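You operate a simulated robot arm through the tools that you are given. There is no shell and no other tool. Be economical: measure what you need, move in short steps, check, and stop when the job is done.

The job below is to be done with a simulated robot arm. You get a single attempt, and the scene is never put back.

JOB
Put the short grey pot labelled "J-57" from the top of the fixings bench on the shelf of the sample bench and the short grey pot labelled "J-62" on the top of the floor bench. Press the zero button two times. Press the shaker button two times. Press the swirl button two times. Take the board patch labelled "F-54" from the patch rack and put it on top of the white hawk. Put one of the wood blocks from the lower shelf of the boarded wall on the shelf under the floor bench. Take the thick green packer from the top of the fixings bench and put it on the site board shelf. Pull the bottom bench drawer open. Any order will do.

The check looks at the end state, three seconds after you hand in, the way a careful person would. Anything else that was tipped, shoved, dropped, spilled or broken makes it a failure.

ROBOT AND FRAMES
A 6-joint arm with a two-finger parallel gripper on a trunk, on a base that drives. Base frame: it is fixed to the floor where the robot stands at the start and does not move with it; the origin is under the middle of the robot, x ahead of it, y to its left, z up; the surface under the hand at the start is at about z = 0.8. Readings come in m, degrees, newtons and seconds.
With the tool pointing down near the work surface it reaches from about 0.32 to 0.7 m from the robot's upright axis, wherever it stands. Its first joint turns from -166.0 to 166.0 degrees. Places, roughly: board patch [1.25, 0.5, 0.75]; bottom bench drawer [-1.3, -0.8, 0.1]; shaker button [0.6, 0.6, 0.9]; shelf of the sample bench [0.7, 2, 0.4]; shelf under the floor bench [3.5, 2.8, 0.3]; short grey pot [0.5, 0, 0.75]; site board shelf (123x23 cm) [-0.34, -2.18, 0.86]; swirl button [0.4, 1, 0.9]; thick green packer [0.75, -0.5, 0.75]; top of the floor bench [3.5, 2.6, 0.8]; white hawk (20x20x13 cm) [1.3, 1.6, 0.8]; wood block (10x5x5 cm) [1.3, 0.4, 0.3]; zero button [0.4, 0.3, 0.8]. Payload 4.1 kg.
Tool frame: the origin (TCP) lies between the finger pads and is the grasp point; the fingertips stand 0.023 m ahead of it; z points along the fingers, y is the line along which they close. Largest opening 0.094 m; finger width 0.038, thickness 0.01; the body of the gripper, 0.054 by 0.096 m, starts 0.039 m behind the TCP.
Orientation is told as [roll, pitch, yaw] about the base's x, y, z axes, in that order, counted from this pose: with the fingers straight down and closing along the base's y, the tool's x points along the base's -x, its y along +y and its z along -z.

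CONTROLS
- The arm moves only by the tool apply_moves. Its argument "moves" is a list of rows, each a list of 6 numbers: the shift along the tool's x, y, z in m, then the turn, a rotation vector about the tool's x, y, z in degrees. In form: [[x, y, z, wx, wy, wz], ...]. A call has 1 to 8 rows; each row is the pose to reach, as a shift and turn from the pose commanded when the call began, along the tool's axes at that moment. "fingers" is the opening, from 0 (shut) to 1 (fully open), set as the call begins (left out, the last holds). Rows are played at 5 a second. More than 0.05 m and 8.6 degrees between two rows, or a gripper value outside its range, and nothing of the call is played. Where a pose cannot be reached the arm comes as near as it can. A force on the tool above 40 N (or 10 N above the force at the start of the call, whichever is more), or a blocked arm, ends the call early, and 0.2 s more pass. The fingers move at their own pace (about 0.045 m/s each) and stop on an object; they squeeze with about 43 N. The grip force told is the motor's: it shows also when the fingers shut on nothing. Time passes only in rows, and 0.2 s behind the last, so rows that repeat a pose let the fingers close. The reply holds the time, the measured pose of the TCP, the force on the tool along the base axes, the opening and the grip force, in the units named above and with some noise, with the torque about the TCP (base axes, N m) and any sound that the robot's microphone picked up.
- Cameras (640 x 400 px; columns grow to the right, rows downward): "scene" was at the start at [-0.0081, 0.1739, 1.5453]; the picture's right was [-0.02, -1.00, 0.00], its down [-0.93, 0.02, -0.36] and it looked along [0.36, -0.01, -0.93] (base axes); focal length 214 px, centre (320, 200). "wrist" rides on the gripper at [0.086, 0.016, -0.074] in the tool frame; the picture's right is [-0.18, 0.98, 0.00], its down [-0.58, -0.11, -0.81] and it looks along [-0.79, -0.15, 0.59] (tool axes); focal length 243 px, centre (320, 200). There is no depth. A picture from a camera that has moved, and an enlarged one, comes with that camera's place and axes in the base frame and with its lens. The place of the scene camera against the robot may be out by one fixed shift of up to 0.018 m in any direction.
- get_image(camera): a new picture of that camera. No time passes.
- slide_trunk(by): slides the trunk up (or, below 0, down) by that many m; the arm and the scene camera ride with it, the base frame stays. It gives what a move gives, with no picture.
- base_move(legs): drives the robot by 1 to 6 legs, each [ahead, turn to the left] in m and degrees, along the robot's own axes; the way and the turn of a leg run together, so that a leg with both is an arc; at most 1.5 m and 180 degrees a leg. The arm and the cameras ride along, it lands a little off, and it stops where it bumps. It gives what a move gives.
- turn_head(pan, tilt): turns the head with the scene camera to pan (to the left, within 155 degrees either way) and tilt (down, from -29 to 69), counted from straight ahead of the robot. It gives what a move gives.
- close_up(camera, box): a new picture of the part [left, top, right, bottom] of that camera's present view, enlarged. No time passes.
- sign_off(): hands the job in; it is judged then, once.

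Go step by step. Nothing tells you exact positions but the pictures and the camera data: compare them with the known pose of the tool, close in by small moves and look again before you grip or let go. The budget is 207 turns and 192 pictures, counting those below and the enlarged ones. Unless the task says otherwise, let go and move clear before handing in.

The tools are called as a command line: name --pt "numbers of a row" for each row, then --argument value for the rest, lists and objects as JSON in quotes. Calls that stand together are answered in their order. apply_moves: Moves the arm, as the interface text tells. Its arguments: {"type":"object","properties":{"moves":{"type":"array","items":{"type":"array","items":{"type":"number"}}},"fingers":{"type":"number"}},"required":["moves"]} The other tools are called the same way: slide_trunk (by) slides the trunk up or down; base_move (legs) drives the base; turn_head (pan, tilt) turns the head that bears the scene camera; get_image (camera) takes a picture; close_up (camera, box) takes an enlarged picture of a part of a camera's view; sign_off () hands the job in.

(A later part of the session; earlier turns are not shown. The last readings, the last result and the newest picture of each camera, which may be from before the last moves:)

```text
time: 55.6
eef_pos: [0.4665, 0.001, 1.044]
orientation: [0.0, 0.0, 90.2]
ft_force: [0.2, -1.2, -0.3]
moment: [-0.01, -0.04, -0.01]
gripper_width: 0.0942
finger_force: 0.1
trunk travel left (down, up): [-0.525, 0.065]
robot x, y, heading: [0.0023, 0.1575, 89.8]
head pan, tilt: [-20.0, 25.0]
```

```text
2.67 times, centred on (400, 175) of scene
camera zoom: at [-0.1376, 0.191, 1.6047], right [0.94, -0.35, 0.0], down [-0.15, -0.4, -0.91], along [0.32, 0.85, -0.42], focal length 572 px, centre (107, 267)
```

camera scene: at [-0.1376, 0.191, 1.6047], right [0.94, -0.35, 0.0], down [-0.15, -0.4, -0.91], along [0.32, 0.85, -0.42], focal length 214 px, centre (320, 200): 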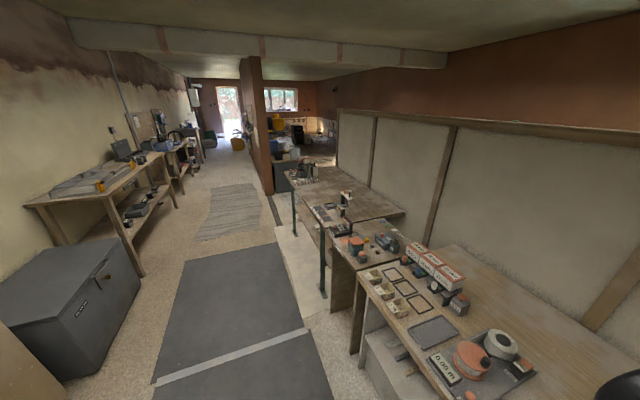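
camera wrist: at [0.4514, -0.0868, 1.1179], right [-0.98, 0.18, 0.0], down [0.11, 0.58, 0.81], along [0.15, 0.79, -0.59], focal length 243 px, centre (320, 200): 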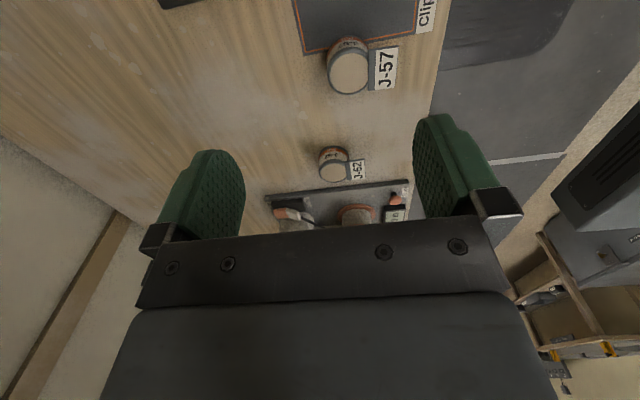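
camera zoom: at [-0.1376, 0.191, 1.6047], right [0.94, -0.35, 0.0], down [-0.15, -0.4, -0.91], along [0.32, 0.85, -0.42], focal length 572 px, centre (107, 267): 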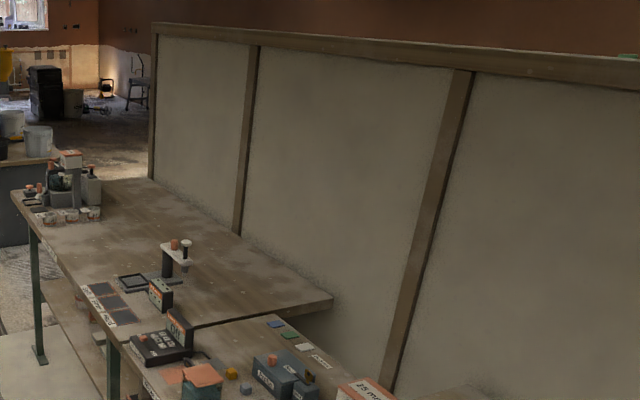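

apply_moves --pt "0 0 -0.05 0 0 0" --pt "0 0.0 -0.1 0 0 0" --pt "0 0.0 -0.14 0 0 0"

base_move --legs '[[1.1, 0]]'

turn_head --pan -55 --tilt 35

get_image --camera "scene"

```text
time: 56.4
eef_pos: [0.468, 0.0017, 1.1832]
orientation: [0.1, 0.1, 90.3]
ft_force: [0.0, 0.9, -0.1]
moment: [0.01, 0.02, 0.01]
gripper_width: 0.0936
finger_force: 0.0
trunk travel left (down, up): [-0.525, 0.065]
robot x, y, heading: [0.0001, 0.1575, 89.6]
head pan, tilt: [-20.0, 25.0]
```

```text
time: 62.0
eef_pos: [0.4757, 1.098, 1.1836]
orientation: [0.0, 0.0, 90.1]
ft_force: [-0.3, 0.0, -0.3]
moment: [0.01, 0.01, 0.0]
gripper_width: 0.0938
finger_force: 0.1
trunk travel left (down, up): [-0.525, 0.065]
robot x, y, heading: [0.01, 1.2491, 89.3]
head pan, tilt: [-20.0, 25.0]
```

```text
time: 63.1
eef_pos: [0.4752, 1.0974, 1.1837]
orientation: [0.0, 0.0, 90.1]
ft_force: [-0.1, 0.6, -0.3]
moment: [-0.01, 0.01, 0.02]
gripper_width: 0.0939
finger_force: 0.0
trunk travel left (down, up): [-0.525, 0.065]
robot x, y, heading: [0.0067, 1.2527, 89.4]
head pan, tilt: [-55.0, 35.0]
```

```text
155 pictures are left
camera scene: at [-0.0897, 1.2516, 1.589], right [0.57, -0.82, 0.0], down [-0.47, -0.33, -0.82], along [0.67, 0.47, -0.57], focal length 214 px, centre (320, 200)
```

scene: 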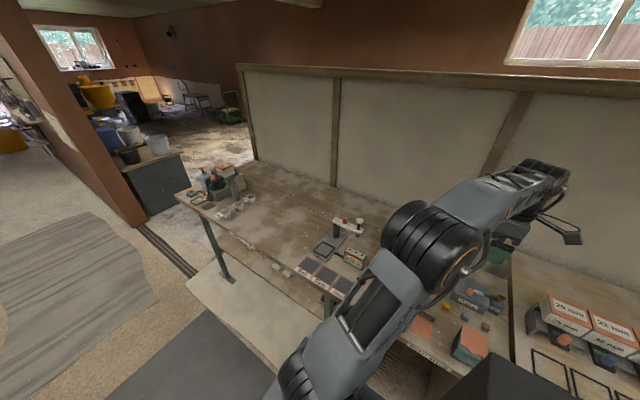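

close_up --camera "scene" --box '[180, 190, 380, 315]'

close_up --camera "scene" --box '[60, 40, 300, 190]'

```text
3.20 times, centred on (280, 252) of scene
camera zoom: at [-0.0897, 1.2516, 1.589], right [0.57, -0.82, 0.0], down [-0.47, -0.33, -0.82], along [0.67, 0.47, -0.57], focal length 686 px, centre (448, 32)
```

zoom: 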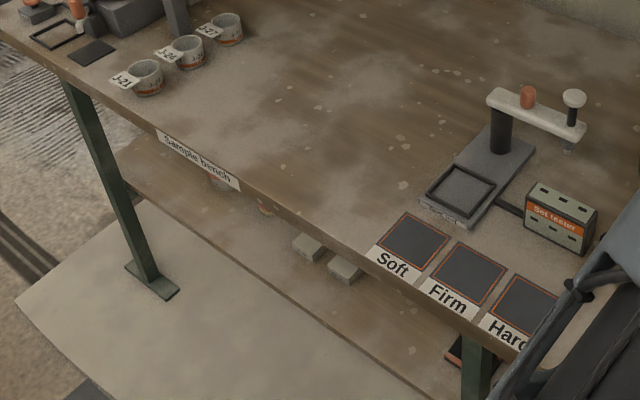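

```text
2.67 times, centred on (180, 115) of scene
camera zoom: at [-0.0897, 1.2516, 1.589], right [0.57, -0.82, 0.0], down [-0.47, -0.33, -0.82], along [0.67, 0.47, -0.57], focal length 572 px, centre (693, 427)
```

zoom: 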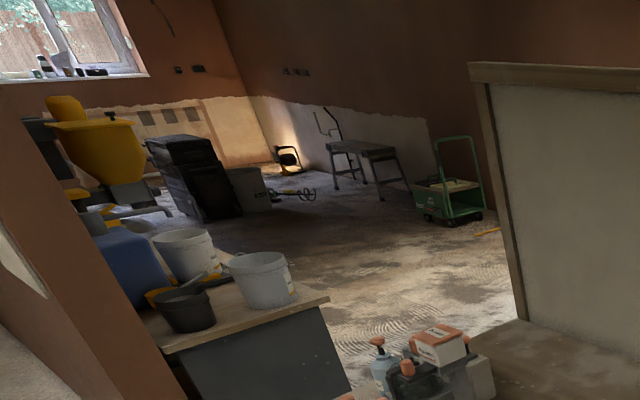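

The sample bench's shelf (front edge about x=0.40, z≈0.4) is open to the aisle, so the pot needs a tilted grip. I drive back to J-57 and test turning the tool so the camera ends up on top when tilted forward.

base_move --legs '[[-1.1, 0]]'

apply_moves --pt "0 0 0 0 0 -8" --pt "0 0 0 0 0 -16" --pt "0 0 0 0 0 -24" --pt "0 0 0 0 0 -32" --pt "0 0 0 0 0 -40" --pt "0 0 0 0 0 -48" --pt "0 0 0 0 0 -56" --pt "0 0 0 0 0 -64"

apply_moves --pt "0 0 0 0 0 -8" --pt "0 0 0 0 0 -16" --pt "0 0 0 0 0 -24" --pt "0 0 0.0 0 0 -26"

get_image --camera "wrist"

```text
time: 68.7
eef_pos: [0.4693, 0.0058, 1.1834]
orientation: [0.1, 0.1, 90.4]
ft_force: [0.3, 0.4, -0.4]
moment: [-0.02, 0.01, -0.03]
gripper_width: 0.0942
finger_force: 0.1
trunk travel left (down, up): [-0.525, 0.065]
robot x, y, heading: [0.0018, 0.1573, 89.8]
head pan, tilt: [-55.0, 35.0]
```

```text
time: 70.5
eef_pos: [0.4758, 0.0185, 1.1846]
orientation: [0.3, -0.1, 150.1]
ft_force: [1.0, -0.8, -0.2]
moment: [0.0, 0.01, -0.05]
gripper_width: 0.0941
finger_force: 0.0
out of reach, approached as far as the arm can: row 8
trunk travel left (down, up): [-0.525, 0.065]
robot x, y, heading: [0.0046, 0.1544, 89.7]
head pan, tilt: [-55.0, 35.0]
```

```text
time: 71.5
eef_pos: [0.4898, 0.1665, 1.1603]
orientation: [3.1, 0.5, 168.6]
ft_force: [-0.2, -0.1, -0.2]
moment: [0.0, 0.01, 0.04]
gripper_width: 0.0939
finger_force: 0.2
out of reach, approached as far as the arm can: row 1, 2, 3, 4
trunk travel left (down, up): [-0.525, 0.065]
robot x, y, heading: [0.0028, 0.1563, 90.1]
head pan, tilt: [-55.0, 35.0]
```

```text
152 pictures are left
camera wrist: at [0.5714, 0.1365, 1.2355], right [-0.38, -0.93, 0.05], down [-0.55, 0.27, 0.79], along [-0.75, 0.27, -0.61], focal length 243 px, centre (320, 200)
```

wrist: 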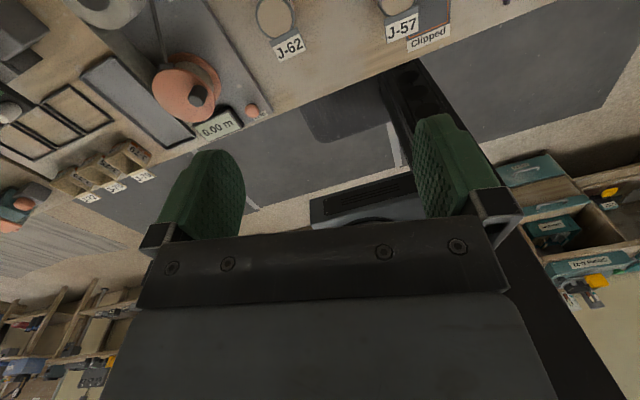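

The wrist limit sits about 166° from the bearing, so I need the target to the left of the robot's +x direction. I shift the base to about (-0.15, -0.2).

base_move --legs '[[0, -23], [-0.38, 0], [0, 23]]'

get_image --camera "wrist"

```text
time: 76.3
eef_pos: [0.3395, -0.1827, 1.1596]
orientation: [3.3, 0.5, 168.5]
ft_force: [0.6, 1.3, 0.5]
moment: [0.02, -0.01, -0.04]
gripper_width: 0.0939
finger_force: 0.1
trunk travel left (down, up): [-0.525, 0.065]
robot x, y, heading: [-0.1457, -0.1946, 90.1]
head pan, tilt: [-55.0, 35.0]
```

```text
151 pictures are left
camera wrist: at [0.4205, -0.2133, 1.2358], right [-0.37, -0.93, 0.05], down [-0.55, 0.27, 0.79], along [-0.75, 0.27, -0.61], focal length 243 px, centre (320, 200)
```

wrist: 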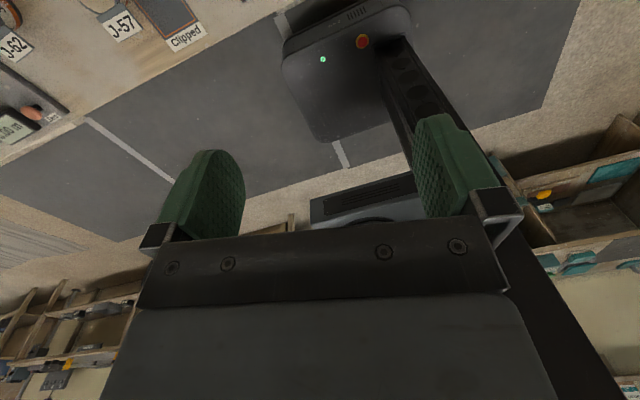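

apply_moves --pt "0 -0.05 0 0 0 0" --pt "0 -0.1 0 0 0 0"

```text
time: 76.9
eef_pos: [0.3597, -0.0819, 1.1549]
orientation: [3.2, 0.5, 168.7]
ft_force: [0.4, 0.1, 0.6]
moment: [0.01, 0.0, -0.03]
gripper_width: 0.0942
finger_force: 0.0
trunk travel left (down, up): [-0.525, 0.065]
robot x, y, heading: [-0.149, -0.1917, 89.7]
head pan, tilt: [-55.0, 35.0]
```

apply_moves --pt "0.01 -0.045 0 -1 0 -4" --pt "0.02 -0.09 0 -2 0 -8" --pt "0.033 -0.135 0 -3.2 0 -11.3" --pt "0.033 -0.139 0.045 -3.2 0 -11.3"

get_image --camera "wrist"

```text
time: 77.9
eef_pos: [0.4185, 0.0433, 1.1007]
orientation: [6.5, -0.4, 179.9]
ft_force: [0.4, 0.7, -0.6]
moment: [0.0, -0.02, 0.04]
gripper_width: 0.0939
finger_force: 0.1
trunk travel left (down, up): [-0.525, 0.065]
robot x, y, heading: [-0.146, -0.193, 89.9]
head pan, tilt: [-55.0, 35.0]
```

```text
150 pictures are left
camera wrist: at [0.5052, 0.0326, 1.1756], right [-0.19, -0.98, 0.11], down [-0.58, 0.2, 0.79], along [-0.8, 0.08, -0.6], focal length 243 px, centre (320, 200)
```

wrist: 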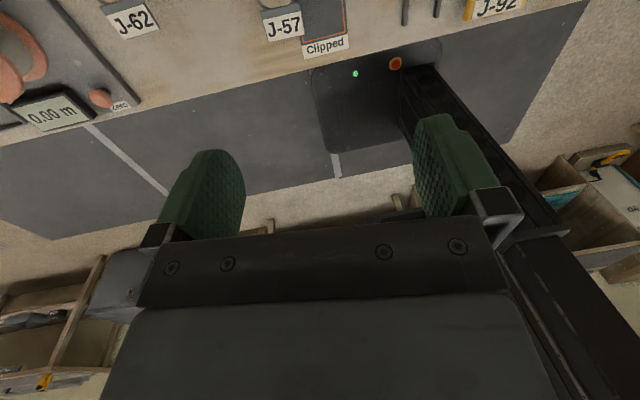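

apply_moves --pt "0 0 0 6.5 0 0"

apply_moves --pt "0 0 0 0 7.5 0" --pt "0 0 0 0 15 0" --pt "0 0 0 0 22.5 0" --pt "0 0 0 0 30 0" --pt "0 0 0 0 37.5 0" --pt "0 0 0 0 45 0" --pt "0 0 0 0 52.5 0" --pt "0 0 0 0 60 0"

get_image --camera "wrist"

get_image --camera "scene"

```text
time: 78.3
eef_pos: [0.4176, 0.0419, 1.1019]
orientation: [-0.1, -0.4, 179.9]
ft_force: [0.1, 0.1, -0.6]
moment: [0.01, -0.01, 0.03]
gripper_width: 0.0942
finger_force: 0.0
trunk travel left (down, up): [-0.525, 0.065]
robot x, y, heading: [-0.1459, -0.1942, 89.7]
head pan, tilt: [-55.0, 35.0]
```

```text
time: 80.1
eef_pos: [0.4164, 0.0413, 1.1014]
orientation: [-0.2, 59.4, 179.8]
ft_force: [0.0, -0.3, 0.3]
moment: [-0.01, 0.01, 0.04]
gripper_width: 0.0938
finger_force: 0.0
trunk travel left (down, up): [-0.525, 0.065]
robot x, y, heading: [-0.1458, -0.1976, 90.0]
head pan, tilt: [-55.0, 35.0]
```

```text
149 pictures are left
camera wrist: at [0.3974, 0.0239, 1.2137], right [-0.09, -0.98, -0.16], down [-0.99, 0.11, -0.09], along [0.11, 0.15, -0.98], focal length 243 px, centre (320, 200)
```

wrist: 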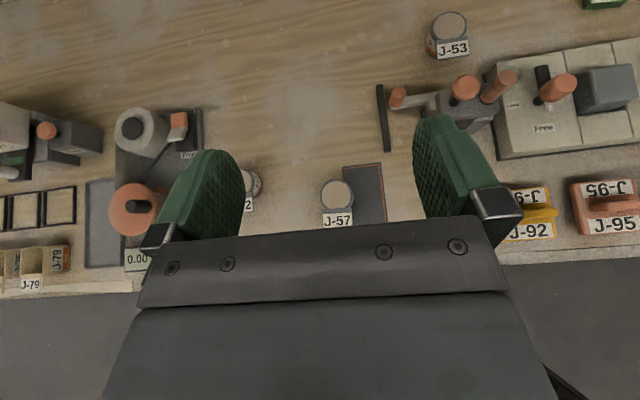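

```text
148 pictures are left
camera scene: at [-0.2461, -0.1953, 1.589], right [0.57, -0.82, 0.0], down [-0.47, -0.33, -0.82], along [0.67, 0.47, -0.57], focal length 214 px, centre (320, 200)
```

scene: 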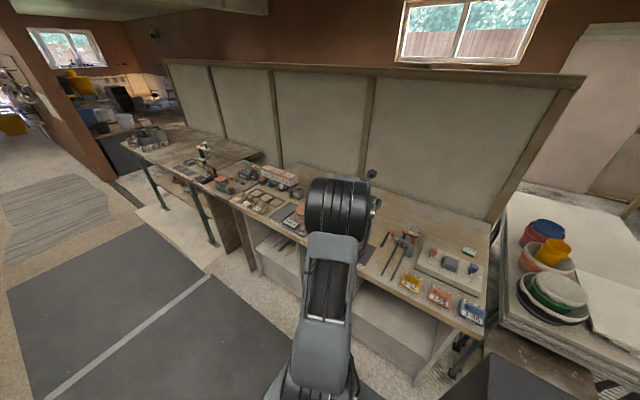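

The tilted pose works and the camera now looks straight down: J-57 is at about (0.444, 0.053). I go to a pre-grasp point behind it along the tool axis.

apply_moves --pt "-0.043 -0.002 0.011 0 0 0" --pt "-0.086 -0.005 0.022 0 0 0" --pt "-0.129 -0.008 0.033 0 0 0" --pt "-0.172 -0.01 0.044 0 0 0" --pt "-0.212 -0.012 0.054 0 0 0"

get_image --camera "wrist"

get_image --camera "scene"

```text
time: 81.3
eef_pos: [0.3572, 0.0538, 0.8913]
orientation: [-0.3, 59.6, 179.7]
ft_force: [0.7, 0.1, -0.5]
moment: [-0.02, -0.03, -0.03]
gripper_width: 0.0943
finger_force: 0.0
trunk travel left (down, up): [-0.525, 0.065]
robot x, y, heading: [-0.1466, -0.1912, 90.0]
head pan, tilt: [-55.0, 35.0]
```

```text
147 pictures are left
camera wrist: at [0.3371, 0.0363, 1.0039], right [-0.1, -0.98, -0.16], down [-0.99, 0.11, -0.09], along [0.11, 0.15, -0.98], focal length 243 px, centre (320, 200)
```

wrist: 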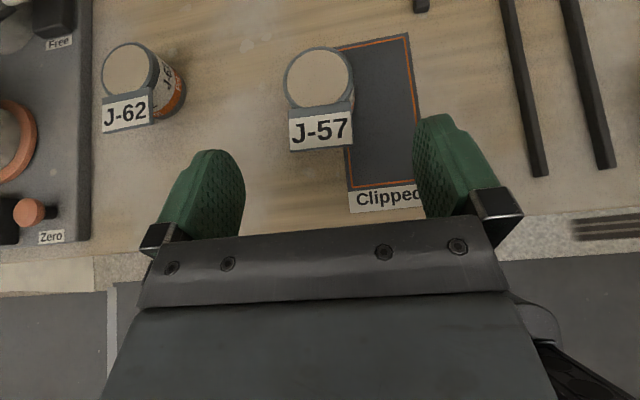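

```text
146 pictures are left
camera scene: at [-0.2459, -0.1953, 1.5891], right [0.57, -0.82, 0.0], down [-0.47, -0.33, -0.82], along [0.67, 0.47, -0.57], focal length 214 px, centre (320, 200)
```

scene: 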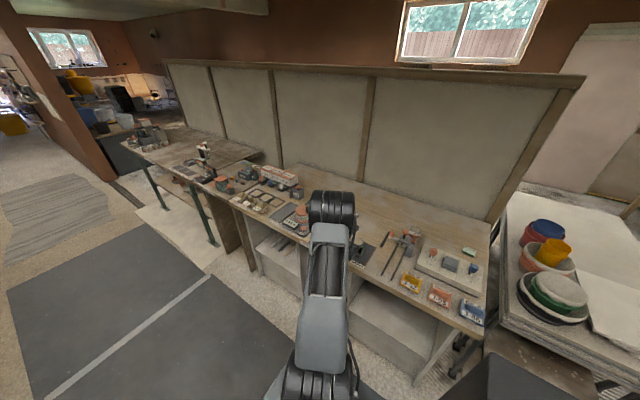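

Pot top is at z≈0.84, y matches. I advance along the tool axis to the grasp point, then close.

apply_moves --pt "-0.003 0 0.04 0 0 0" --pt "-0.006 0 0.08 0 0 0" --pt "-0.0076 0 0.105 0 0 0"

get_image --camera "wrist"

```text
time: 82.1
eef_pos: [0.4453, 0.0539, 0.8317]
orientation: [-0.1, 59.6, 179.7]
ft_force: [-0.1, -0.2, 0.4]
moment: [-0.02, 0.01, 0.02]
gripper_width: 0.0939
finger_force: 0.0
trunk travel left (down, up): [-0.525, 0.065]
robot x, y, heading: [-0.1469, -0.1934, 89.6]
head pan, tilt: [-55.0, 35.0]
```

```text
145 pictures are left
camera wrist: at [0.4247, 0.0361, 0.9433], right [-0.1, -0.98, -0.16], down [-0.99, 0.11, -0.09], along [0.11, 0.15, -0.98], focal length 243 px, centre (320, 200)
```

wrist: 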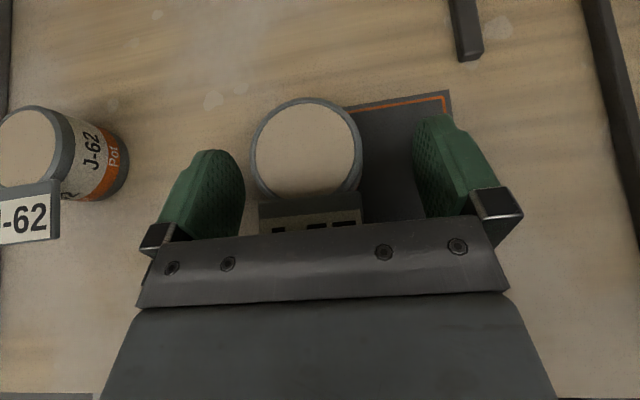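

apply_moves --pt "0.006 -0.002 0.0104 0 0 0" --pt "0.006 -0.002 0.0104 0 0 0" --pt "0.006 -0.002 0.0104 0 0 0" --pt "0.006 -0.002 0.0104 0 0 0" --pt "0.006 -0.002 0.0104 0 0 0" --fingers 0

get_image --camera "wrist"

```text
time: 83.3
eef_pos: [0.4564, 0.0569, 0.8322]
orientation: [-0.1, 59.6, 179.6]
ft_force: [0.3, -0.2, 0.8]
moment: [-0.02, -0.04, -0.01]
gripper_width: 0.0508
finger_force: 42.8
trunk travel left (down, up): [-0.525, 0.065]
robot x, y, heading: [-0.1458, -0.1954, 89.8]
head pan, tilt: [-55.0, 35.0]
```

```text
144 pictures are left
camera wrist: at [0.4361, 0.0382, 0.9438], right [-0.1, -0.98, -0.16], down [-0.99, 0.11, -0.09], along [0.11, 0.15, -0.98], focal length 243 px, centre (320, 200)
```

wrist: 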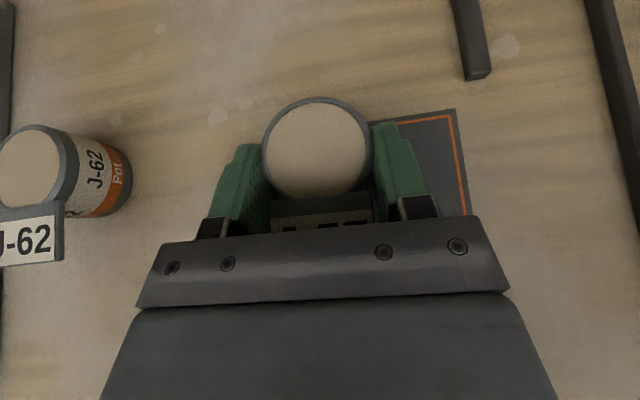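

J-57 is gripped (width 0.051). I lift it 0.3 m and drive to the sample bench.

apply_moves --pt "0.0372 0 -0.0215 0 0 0" --pt "0.0744 0 -0.043 0 0 0" --pt "0.1116 0 -0.0645 0 0 0" --pt "0.1488 0 -0.086 0 0 0" --pt "0.186 0 -0.1075 0 0 0" --pt "0.2232 0 -0.129 0 0 0" --pt "0.2604 0 -0.15 0 0 0"

base_move --legs '[[1.0, 0], [0.9, 0]]'

turn_head --pan -60 --tilt 45

get_image --camera "scene"

```text
time: 84.9
eef_pos: [0.4576, 0.0559, 1.1343]
orientation: [-0.2, 59.5, 179.7]
ft_force: [-0.4, 0.7, 0.4]
moment: [0.0, -0.03, 0.01]
gripper_width: 0.0002
finger_force: 42.1
trunk travel left (down, up): [-0.525, 0.065]
robot x, y, heading: [-0.1504, -0.1966, 89.7]
head pan, tilt: [-55.0, 35.0]
```

```text
time: 94.4
eef_pos: [0.4653, 1.9498, 1.1335]
orientation: [-0.2, 59.6, 179.5]
ft_force: [-0.5, 0.3, -0.4]
moment: [-0.01, 0.01, -0.01]
gripper_width: 0.0
finger_force: 42.5
trunk travel left (down, up): [-0.525, 0.065]
robot x, y, heading: [-0.1412, 1.705, 89.3]
head pan, tilt: [-55.0, 35.0]
```

```text
time: 95.1
eef_pos: [0.4663, 1.9494, 1.1327]
orientation: [-0.2, 59.7, 179.5]
ft_force: [-0.6, -0.7, 0.2]
moment: [0.02, -0.01, -0.01]
gripper_width: 0.0003
finger_force: 42.7
trunk travel left (down, up): [-0.525, 0.065]
robot x, y, heading: [-0.1402, 1.7054, 89.6]
head pan, tilt: [-60.0, 45.0]
```

```text
143 pictures are left
camera scene: at [-0.2411, 1.6921, 1.5742], right [0.49, -0.87, 0.0], down [-0.61, -0.35, -0.71], along [0.61, 0.35, -0.71], focal length 214 px, centre (320, 200)
```

scene: 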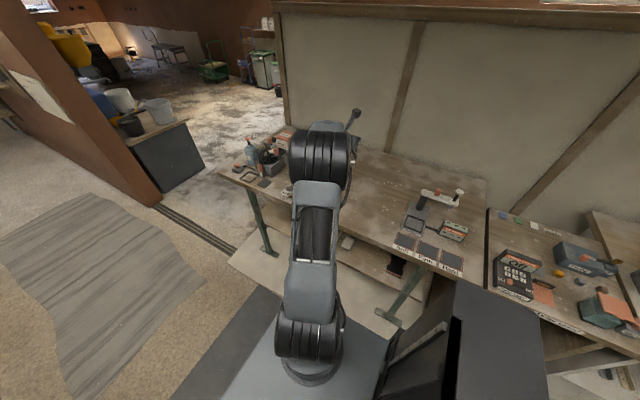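

The pot slipped out during the lift: its tag touched the palm and kept it at the fingertips. I note the pot is only about 3 cm tall. I drive back to see where it is.

close_up --camera "scene" --box '[220, 160, 480, 323]'

base_move --legs '[[-1.0, 0], [-0.9, 0]]'

get_image --camera "wrist"

```text
2.45 times, centred on (350, 242) of scene
camera zoom: at [-0.2411, 1.6921, 1.5742], right [0.49, -0.87, 0.0], down [-0.61, -0.35, -0.71], along [0.61, 0.35, -0.71], focal length 526 px, centre (246, 98)
```

zoom: 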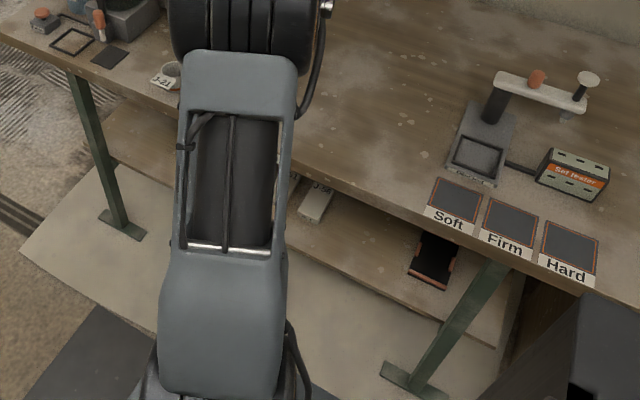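

```text
time: 104.7
eef_pos: [0.4478, 0.0351, 1.1328]
orientation: [-0.2, 59.6, 179.2]
ft_force: [0.6, 0.3, -0.5]
moment: [-0.01, -0.01, -0.04]
gripper_width: 0.0001
finger_force: 42.6
trunk travel left (down, up): [-0.525, 0.065]
robot x, y, heading: [-0.1613, -0.2086, 89.2]
head pan, tilt: [-60.0, 45.0]
```

```text
141 pictures are left
camera wrist: at [0.4271, 0.0161, 1.2446], right [-0.11, -0.98, -0.16], down [-0.99, 0.12, -0.09], along [0.11, 0.15, -0.98], focal length 243 px, centre (320, 200)
```

wrist: 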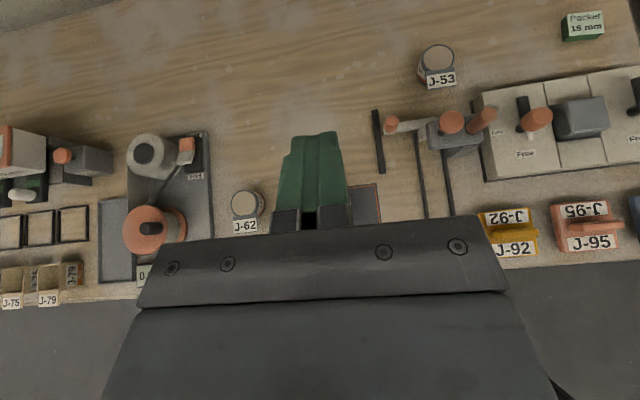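

apply_moves --pt "0 0 0 0 -6 0" --pt "0 0 0 0 -12 0" --pt "0 0 0 0 -18 0" --pt "0 0 0 0 -18 0" --pt "0 0 0 0 -18 0" --fingers 1

get_image --camera "wrist"

turn_head --pan -80 --tilt 45

get_image --camera "scene"

```text
time: 105.9
eef_pos: [0.4465, 0.0331, 1.1321]
orientation: [-0.2, 41.7, 179.2]
ft_force: [-0.2, 0.0, 0.4]
moment: [0.01, -0.01, 0.04]
gripper_width: 0.094
finger_force: 0.0
trunk travel left (down, up): [-0.525, 0.065]
robot x, y, heading: [-0.162, -0.2113, 89.5]
head pan, tilt: [-60.0, 45.0]
```

```text
140 pictures are left
camera wrist: at [0.4629, 0.0158, 1.2455], right [-0.15, -0.98, -0.12], down [-0.97, 0.12, 0.22], along [-0.2, 0.15, -0.97], focal length 243 px, centre (320, 200)
```

wrist: 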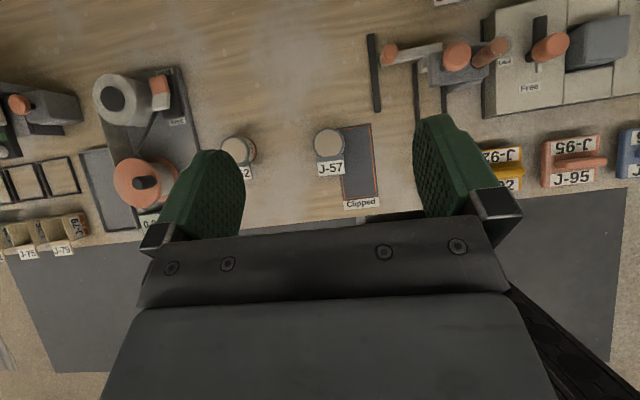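

```text
time: 106.7
eef_pos: [0.4464, 0.0337, 1.1339]
orientation: [-0.1, 41.6, 179.1]
ft_force: [0.1, 0.5, 0.3]
moment: [0.02, 0.0, 0.01]
gripper_width: 0.094
finger_force: 0.1
trunk travel left (down, up): [-0.525, 0.065]
robot x, y, heading: [-0.1602, -0.2087, 89.4]
head pan, tilt: [-80.0, 45.0]
```

```text
139 pictures are left
camera scene: at [-0.2519, -0.2458, 1.5742], right [0.16, -0.99, 0.0], down [-0.7, -0.11, -0.71], along [0.7, 0.11, -0.71], focal length 214 px, centre (320, 200)
```

scene: 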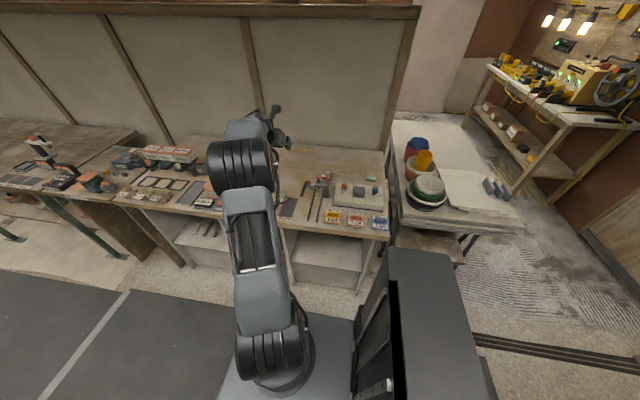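

J-57 is still upright, now at about (0.474, 0.050). With a 42° tilt the palm clears the tag; I go to the pre-grasp point.

apply_moves --pt "-0.036 -0.003 0.0326 0 0 0" --pt "-0.072 -0.007 0.0652 0 0 0" --pt "-0.107 -0.01 0.0978 0 0 0" --pt "-0.143 -0.014 0.1304 0 0 0" --pt "-0.179 -0.017 0.163 0 0 0"

get_image --camera "wrist"

```text
time: 107.9
eef_pos: [0.4224, 0.0519, 0.8934]
orientation: [-0.1, 41.6, 179.3]
ft_force: [0.0, 0.0, 0.3]
moment: [-0.01, 0.01, -0.01]
gripper_width: 0.094
finger_force: 0.1
trunk travel left (down, up): [-0.525, 0.065]
robot x, y, heading: [-0.1609, -0.2119, 89.2]
head pan, tilt: [-80.0, 45.0]
```

```text
138 pictures are left
camera wrist: at [0.4384, 0.0339, 1.0046], right [-0.15, -0.98, -0.12], down [-0.97, 0.12, 0.22], along [-0.2, 0.15, -0.97], focal length 243 px, centre (320, 200)
```

wrist: 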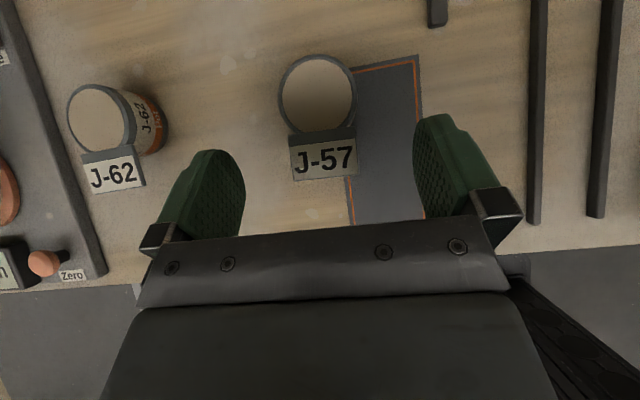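

apply_moves --pt "0 0.001 0.04 0 0 0" --pt "0 0.002 0.0777 0 0 0"

get_image --camera "wrist"

```text
time: 108.5
eef_pos: [0.4751, 0.0493, 0.8355]
orientation: [-0.1, 41.6, 179.1]
ft_force: [0.7, 0.6, -0.2]
moment: [-0.02, 0.02, -0.02]
gripper_width: 0.0939
finger_force: 0.0
trunk travel left (down, up): [-0.525, 0.065]
robot x, y, heading: [-0.1616, -0.2094, 89.2]
head pan, tilt: [-80.0, 45.0]
```

```text
137 pictures are left
camera wrist: at [0.4901, 0.0311, 0.9464], right [-0.15, -0.98, -0.12], down [-0.97, 0.12, 0.22], along [-0.2, 0.15, -0.97], focal length 243 px, centre (320, 200)
```

wrist: 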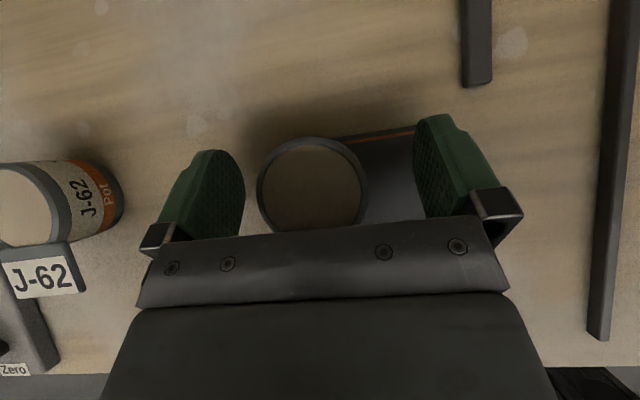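

The pot is centred at the TCP. Closing the fingers now.

apply_moves --pt "-0.002 0 0.002 0 0 0" --pt "-0.002 0 0.002 0 0 0" --pt "-0.002 0 0.002 0 0 0" --pt "-0.002 0 0.002 0 0 0" --fingers 0

apply_moves --pt "0.0067 0 -0.0075 0 0 0" --pt "0.02 0 -0.0225 0 0 0" --pt "0.033 0 -0.0375 0 0 0"

get_image --camera "wrist"

```text
time: 109.5
eef_pos: [0.4744, 0.0495, 0.831]
orientation: [-0.1, 41.6, 179.2]
ft_force: [0.1, -1.0, -0.1]
moment: [-0.02, 0.0, -0.02]
gripper_width: 0.051
finger_force: 42.5
trunk travel left (down, up): [-0.525, 0.065]
robot x, y, heading: [-0.1633, -0.2118, 89.2]
head pan, tilt: [-80.0, 45.0]
```

```text
time: 110.3
eef_pos: [0.4727, 0.0486, 0.8796]
orientation: [-0.1, 41.5, 179.1]
ft_force: [-0.7, 1.0, -0.9]
moment: [0.02, -0.01, -0.02]
gripper_width: 0.0509
finger_force: 43.0
trunk travel left (down, up): [-0.525, 0.065]
robot x, y, heading: [-0.1651, -0.2105, 89.7]
head pan, tilt: [-80.0, 45.0]
```

```text
136 pictures are left
camera wrist: at [0.4884, 0.0306, 0.9931], right [-0.15, -0.98, -0.12], down [-0.97, 0.12, 0.22], along [-0.2, 0.15, -0.97], focal length 243 px, centre (320, 200)
```

wrist: 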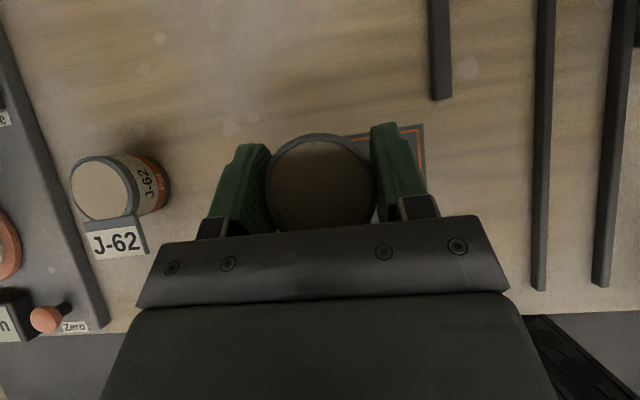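

J-57 is held and lifted clear. I raise it, then drive to the sample bench, aiming for a free spot on the shelf near y≈1.75.

apply_moves --pt "0.02 0 -0.0225 0 0 0" --pt "0.045 0 -0.05 0 0 0" --pt "0.07 0 -0.078 0 0 0" --pt "0.095 0 -0.106 0 0 0" --pt "0.12 0 -0.134 0 0 0" --pt "0.145 0 -0.162 0 0 0"

base_move --legs '[[0.85, 0], [0.85, 0]]'

get_image --camera "wrist"

```text
time: 111.7
eef_pos: [0.4734, 0.0478, 1.0984]
orientation: [-0.1, 41.6, 179.3]
ft_force: [0.2, -0.2, -1.0]
moment: [0.01, -0.02, 0.0]
gripper_width: 0.051
finger_force: 42.2
trunk travel left (down, up): [-0.525, 0.065]
robot x, y, heading: [-0.1616, -0.2085, 89.5]
head pan, tilt: [-80.0, 45.0]
```

```text
time: 120.3
eef_pos: [0.5009, 1.7306, 1.1003]
orientation: [-0.1, 41.5, 178.9]
ft_force: [0.7, -0.2, -1.2]
moment: [0.02, -0.01, -0.02]
gripper_width: 0.0507
finger_force: 43.2
trunk travel left (down, up): [-0.525, 0.065]
robot x, y, heading: [-0.1358, 1.4782, 89.2]
head pan, tilt: [-80.0, 45.0]
```

```text
135 pictures are left
camera wrist: at [0.5175, 1.713, 1.2113], right [-0.16, -0.98, -0.12], down [-0.97, 0.13, 0.22], along [-0.2, 0.15, -0.97], focal length 243 px, centre (320, 200)
```

wrist: 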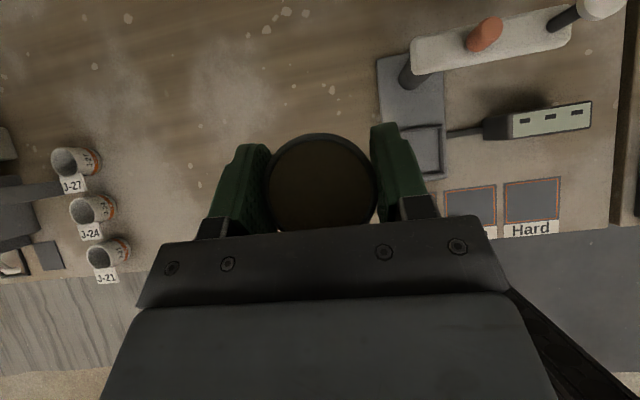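

Still held. I retract the hand into the aisle before lowering the trunk.

apply_moves --pt "-0.032 0 -0.0285 0 0 0" --pt "-0.064 0 -0.057 0 0 0" --pt "-0.096 0 -0.0855 0 0 0" --pt "-0.128 0 -0.114 0 0 0" --pt "-0.16 0 -0.1425 0 0 0" --pt "-0.192 0 -0.171 0 0 0" --pt "-0.224 0 -0.2 0 0 0"

get_image --camera "scene"

```text
time: 121.9
eef_pos: [0.2007, 1.7367, 1.1001]
orientation: [-0.2, 41.7, 178.9]
ft_force: [-0.5, 0.1, -1.4]
moment: [0.0, 0.01, -0.04]
gripper_width: 0.0512
finger_force: 43.0
trunk travel left (down, up): [-0.525, 0.065]
robot x, y, heading: [-0.1356, 1.4745, 89.4]
head pan, tilt: [-80.0, 45.0]
```

```text
134 pictures are left
camera scene: at [-0.2259, 1.4406, 1.5741], right [0.16, -0.99, 0.0], down [-0.7, -0.11, -0.71], along [0.7, 0.11, -0.71], focal length 214 px, centre (320, 200)
```

scene: 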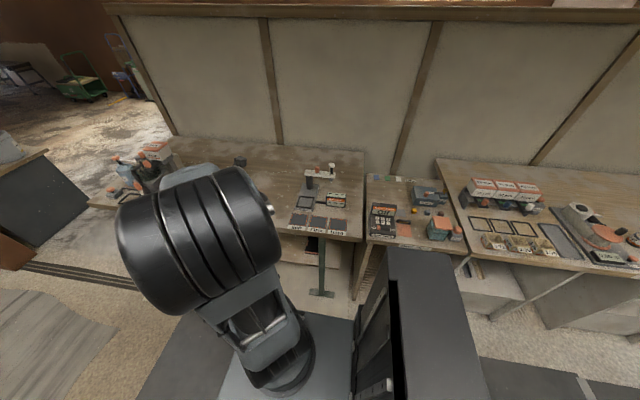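

slide_trunk --by -0.28

get_image --camera "scene"

get_image --camera "wrist"

```text
time: 124.7
eef_pos: [0.2013, 1.7369, 0.8196]
orientation: [-0.1, 41.7, 178.9]
ft_force: [0.7, 0.1, -2.1]
moment: [0.04, 0.01, 0.03]
gripper_width: 0.0509
finger_force: 42.9
trunk travel left (down, up): [-0.245, 0.345]
robot x, y, heading: [-0.1396, 1.4783, 88.9]
head pan, tilt: [-80.0, 45.0]
```

```text
133 pictures are left
camera scene: at [-0.2254, 1.4408, 1.2942], right [0.16, -0.99, 0.0], down [-0.7, -0.11, -0.71], along [0.7, 0.11, -0.71], focal length 214 px, centre (320, 200)
```

scene: 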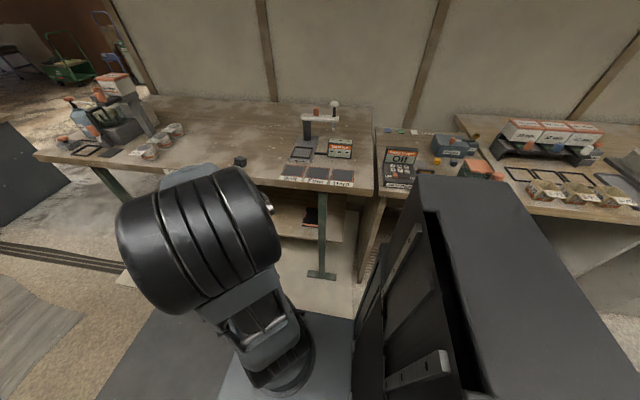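

```text
132 pictures are left
camera wrist: at [0.2172, 1.7185, 0.9325], right [-0.16, -0.98, -0.12], down [-0.97, 0.13, 0.22], along [-0.2, 0.15, -0.97], focal length 243 px, centre (320, 200)
```

wrist: 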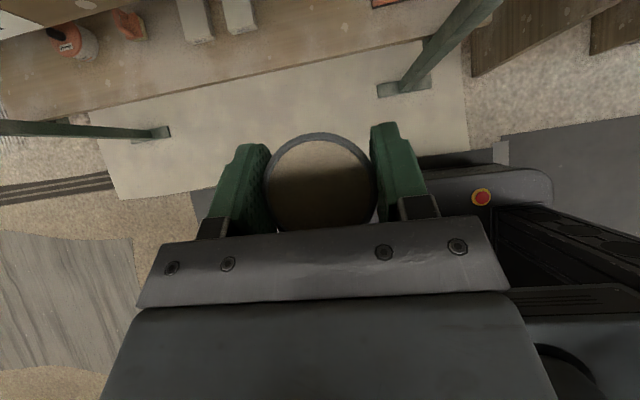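

The pot is held, and the shelf's front edge is near x=0.385 with free room at y≈1.74. I lower the trunk further.

slide_trunk --by -0.22

apply_moves --pt "-0.0266 0 0.03 0 0 0" --pt "-0.0532 0 0.06 0 0 0" --pt "-0.08 0 0.09 0 0 0"

get_image --camera "wrist"

get_image --camera "scene"

```text
time: 127.0
eef_pos: [0.2019, 1.7364, 0.6003]
orientation: [-0.1, 41.7, 179.0]
ft_force: [0.0, 0.0, -1.9]
moment: [-0.03, 0.01, 0.02]
gripper_width: 0.051
finger_force: 43.3
trunk travel left (down, up): [-0.025, 0.565]
robot x, y, heading: [-0.1356, 1.4789, 89.1]
head pan, tilt: [-80.0, 45.0]
```

```text
time: 127.8
eef_pos: [0.2015, 1.7358, 0.479]
orientation: [-0.2, 41.5, 178.9]
ft_force: [-0.2, 0.7, -1.8]
moment: [0.01, -0.02, -0.01]
gripper_width: 0.0509
finger_force: 42.8
trunk travel left (down, up): [-0.025, 0.565]
robot x, y, heading: [-0.1335, 1.4747, 89.1]
head pan, tilt: [-80.0, 45.0]
```

```text
131 pictures are left
camera wrist: at [0.2168, 1.7183, 0.5915], right [-0.15, -0.98, -0.12], down [-0.97, 0.13, 0.22], along [-0.2, 0.15, -0.97], focal length 243 px, centre (320, 200)
```

wrist: 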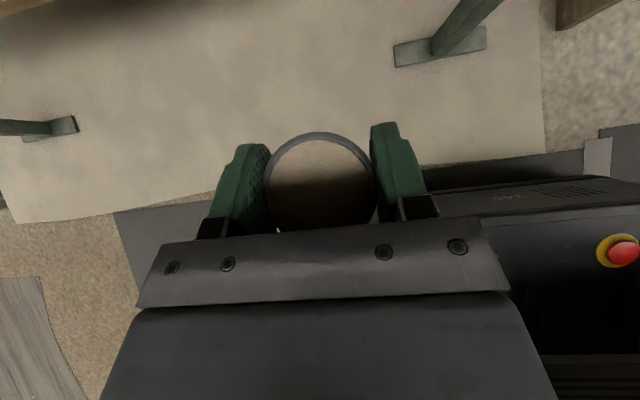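

```text
130 pictures are left
camera scene: at [-0.2256, 1.4407, 1.0742], right [0.16, -0.99, 0.0], down [-0.7, -0.11, -0.71], along [0.7, 0.11, -0.71], focal length 214 px, centre (320, 200)
```

scene: 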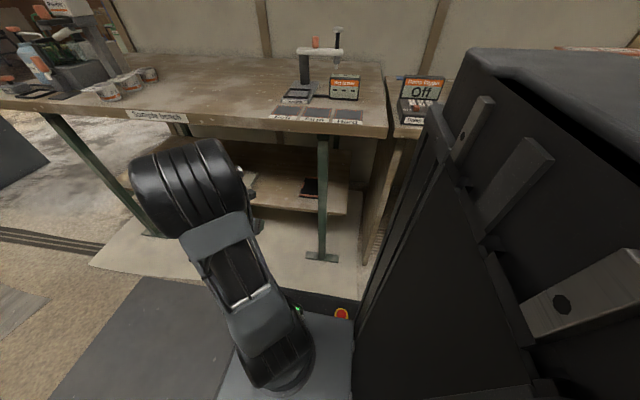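

apply_moves --pt "0.032 0 0.0285 0 0 0" --pt "0.064 0 0.057 0 0 0" --pt "0.096 0 0.0855 0 0 0"

get_image --camera "wrist"

get_image --camera "scene"

```text
time: 128.7
eef_pos: [0.3306, 1.7353, 0.4797]
orientation: [-0.1, 41.7, 178.9]
ft_force: [-0.5, 0.0, -1.3]
moment: [0.01, -0.01, -0.01]
gripper_width: 0.051
finger_force: 42.9
trunk travel left (down, up): [-0.025, 0.565]
robot x, y, heading: [-0.1362, 1.4754, 89.1]
head pan, tilt: [-80.0, 45.0]
```

```text
129 pictures are left
camera wrist: at [0.3455, 1.7167, 0.5924], right [-0.15, -0.98, -0.12], down [-0.97, 0.13, 0.22], along [-0.2, 0.15, -0.97], focal length 243 px, centre (320, 200)
```

wrist: 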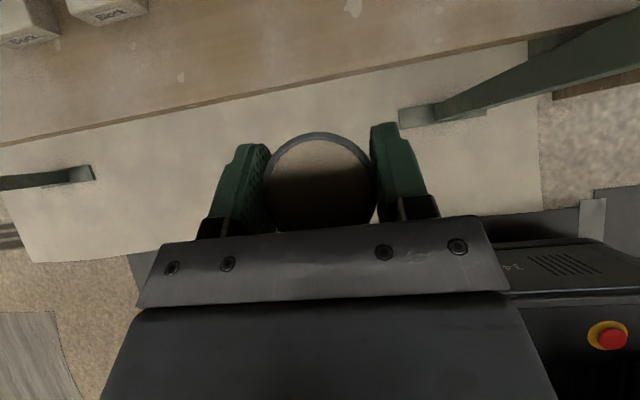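

```text
128 pictures are left
camera scene: at [-0.2256, 1.4408, 1.0742], right [0.16, -0.99, 0.0], down [-0.7, -0.11, -0.71], along [0.7, 0.11, -0.71], focal length 214 px, centre (320, 200)
```

scene: 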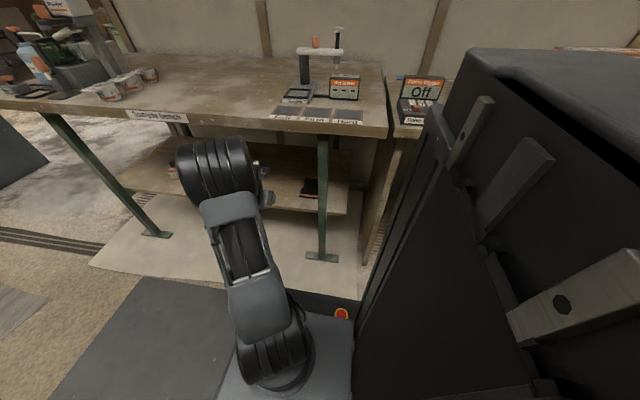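

apply_moves --pt "0.032 0 0.0285 0 0 0" --pt "0.064 0 0.057 0 0 0" --pt "0.093 0 0.083 0 0 0"

get_image --camera "wrist"

get_image --camera "scene"

```text
time: 129.4
eef_pos: [0.454, 1.7325, 0.4798]
orientation: [-0.1, 41.5, 178.9]
ft_force: [0.8, 0.1, -0.7]
moment: [0.0, -0.03, -0.06]
gripper_width: 0.051
finger_force: 42.9
trunk travel left (down, up): [-0.025, 0.565]
robot x, y, heading: [-0.135, 1.477, 89.0]
head pan, tilt: [-80.0, 45.0]
```

```text
127 pictures are left
camera wrist: at [0.4702, 1.7139, 0.5921], right [-0.16, -0.98, -0.12], down [-0.97, 0.13, 0.22], along [-0.2, 0.15, -0.97], focal length 243 px, centre (320, 200)
```

wrist: 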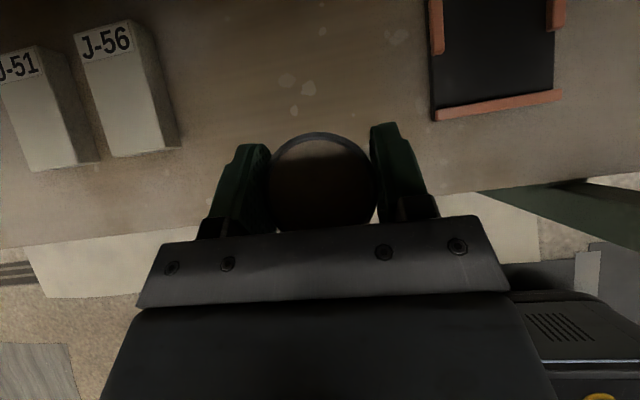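

```text
126 pictures are left
camera scene: at [-0.2255, 1.4409, 1.0742], right [0.16, -0.99, 0.0], down [-0.7, -0.11, -0.71], along [0.7, 0.11, -0.71], focal length 214 px, centre (320, 200)
```

scene: 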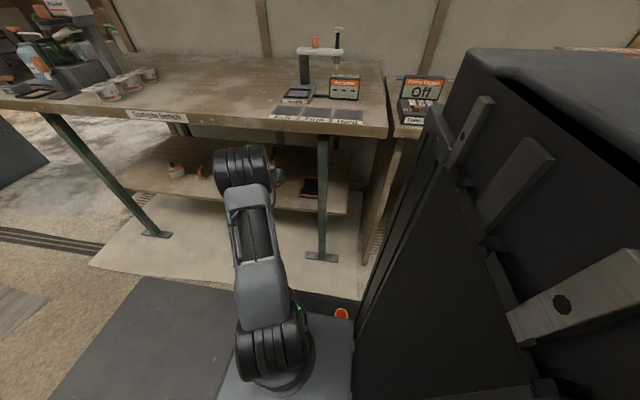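

The spot is free. I lower the pot step by step until it touches the shelf.

apply_moves --pt "-0.01 0 0.0112 0 0 0" --pt "-0.02 0 0.0224 0 0 0" --pt "-0.0233 0 0.026 0 0 0"

apply_moves --pt "-0.002 0 0.00224 0 0 0" --pt "-0.004 0 0.00448 0 0 0"

apply_moves --pt "-0.002 0 0.00224 0 0 0" --pt "-0.004 0 0.00448 0 0 0"

```text
time: 130.2
eef_pos: [0.4551, 1.7323, 0.4448]
orientation: [0.0, 41.6, 178.9]
ft_force: [-0.4, 0.6, -0.5]
moment: [0.02, 0.0, -0.01]
gripper_width: 0.0509
finger_force: 43.4
trunk travel left (down, up): [-0.025, 0.565]
robot x, y, heading: [-0.1341, 1.4747, 89.0]
head pan, tilt: [-80.0, 45.0]
```

```text
time: 130.8
eef_pos: [0.4537, 1.7318, 0.4386]
orientation: [-0.1, 41.7, 179.0]
ft_force: [-1.3, 0.2, -1.4]
moment: [0.01, 0.01, 0.01]
gripper_width: 0.0511
finger_force: 43.0
trunk travel left (down, up): [-0.025, 0.565]
robot x, y, heading: [-0.1348, 1.4751, 89.1]
head pan, tilt: [-80.0, 45.0]
```

```text
time: 131.4
eef_pos: [0.4541, 1.7332, 0.4315]
orientation: [-0.1, 41.5, 178.9]
ft_force: [0.4, 0.4, -0.9]
moment: [0.02, -0.04, -0.01]
gripper_width: 0.0506
finger_force: 43.1
trunk travel left (down, up): [-0.025, 0.565]
robot x, y, heading: [-0.1317, 1.4753, 89.0]
head pan, tilt: [-80.0, 45.0]
```

apply_moves --pt "-0.0017 0 0.0019 0 0 0" --pt "-0.0033 0 0.0037 0 0 0"

apply_moves --pt "-0.0017 0 0.0019 0 0 0" --pt "-0.0033 0 0.0037 0 0 0"

get_image --camera "wrist"

```text
time: 132.1
eef_pos: [0.4548, 1.7336, 0.4276]
orientation: [-0.1, 41.7, 178.9]
ft_force: [0.5, -0.2, -0.7]
moment: [0.01, 0.0, 0.02]
gripper_width: 0.051
finger_force: 43.4
trunk travel left (down, up): [-0.025, 0.565]
robot x, y, heading: [-0.1361, 1.4734, 89.2]
head pan, tilt: [-80.0, 45.0]
```

```text
time: 132.7
eef_pos: [0.454, 1.7325, 0.4224]
orientation: [-0.1, 41.6, 178.9]
ft_force: [-0.1, -0.3, -1.2]
moment: [-0.01, 0.03, 0.0]
gripper_width: 0.0507
finger_force: 43.1
trunk travel left (down, up): [-0.025, 0.565]
robot x, y, heading: [-0.1348, 1.4772, 89.0]
head pan, tilt: [-80.0, 45.0]
```

```text
125 pictures are left
camera wrist: at [0.4699, 1.7143, 0.5345], right [-0.16, -0.98, -0.12], down [-0.97, 0.13, 0.22], along [-0.2, 0.15, -0.97], focal length 243 px, centre (320, 200)
```

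wrist: 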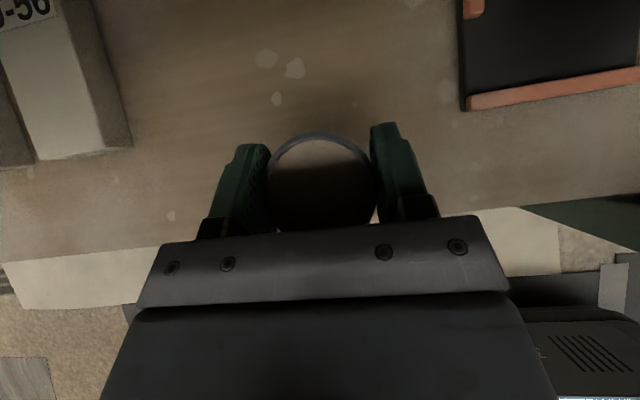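

Parallax puts the shelf at about z≈0.37, still about 2 cm under the pot. I continue down.

apply_moves --pt "-0.0033 0 0.0037 0 0 0" --pt "-0.0066 0 0.0075 0 0 0"

apply_moves --pt "-0.0017 0 0.0019 0 0 0" --pt "-0.0033 0 0.0037 0 0 0"

apply_moves --pt "-0.0017 0 0.0019 0 0 0" --pt "-0.0033 0 0.0037 0 0 0"

```text
time: 133.2
eef_pos: [0.4545, 1.7328, 0.4127]
orientation: [-0.1, 41.7, 179.0]
ft_force: [-0.6, -0.2, -1.7]
moment: [0.01, -0.01, -0.01]
gripper_width: 0.0508
finger_force: 43.1
trunk travel left (down, up): [-0.025, 0.565]
robot x, y, heading: [-0.1362, 1.4792, 88.8]
head pan, tilt: [-80.0, 45.0]
```

```text
time: 133.8
eef_pos: [0.4558, 1.7326, 0.4068]
orientation: [-0.1, 41.6, 178.9]
ft_force: [0.0, -0.4, -2.2]
moment: [0.02, 0.01, 0.03]
gripper_width: 0.0509
finger_force: 42.9
trunk travel left (down, up): [-0.025, 0.565]
robot x, y, heading: [-0.1347, 1.4725, 89.0]
head pan, tilt: [-80.0, 45.0]
```

```text
time: 134.4
eef_pos: [0.4548, 1.7326, 0.4036]
orientation: [-0.1, 41.7, 178.9]
ft_force: [-0.3, 0.6, -1.3]
moment: [0.02, -0.03, -0.01]
gripper_width: 0.051
finger_force: 42.5
trunk travel left (down, up): [-0.025, 0.565]
robot x, y, heading: [-0.135, 1.4757, 88.8]
head pan, tilt: [-80.0, 45.0]
```

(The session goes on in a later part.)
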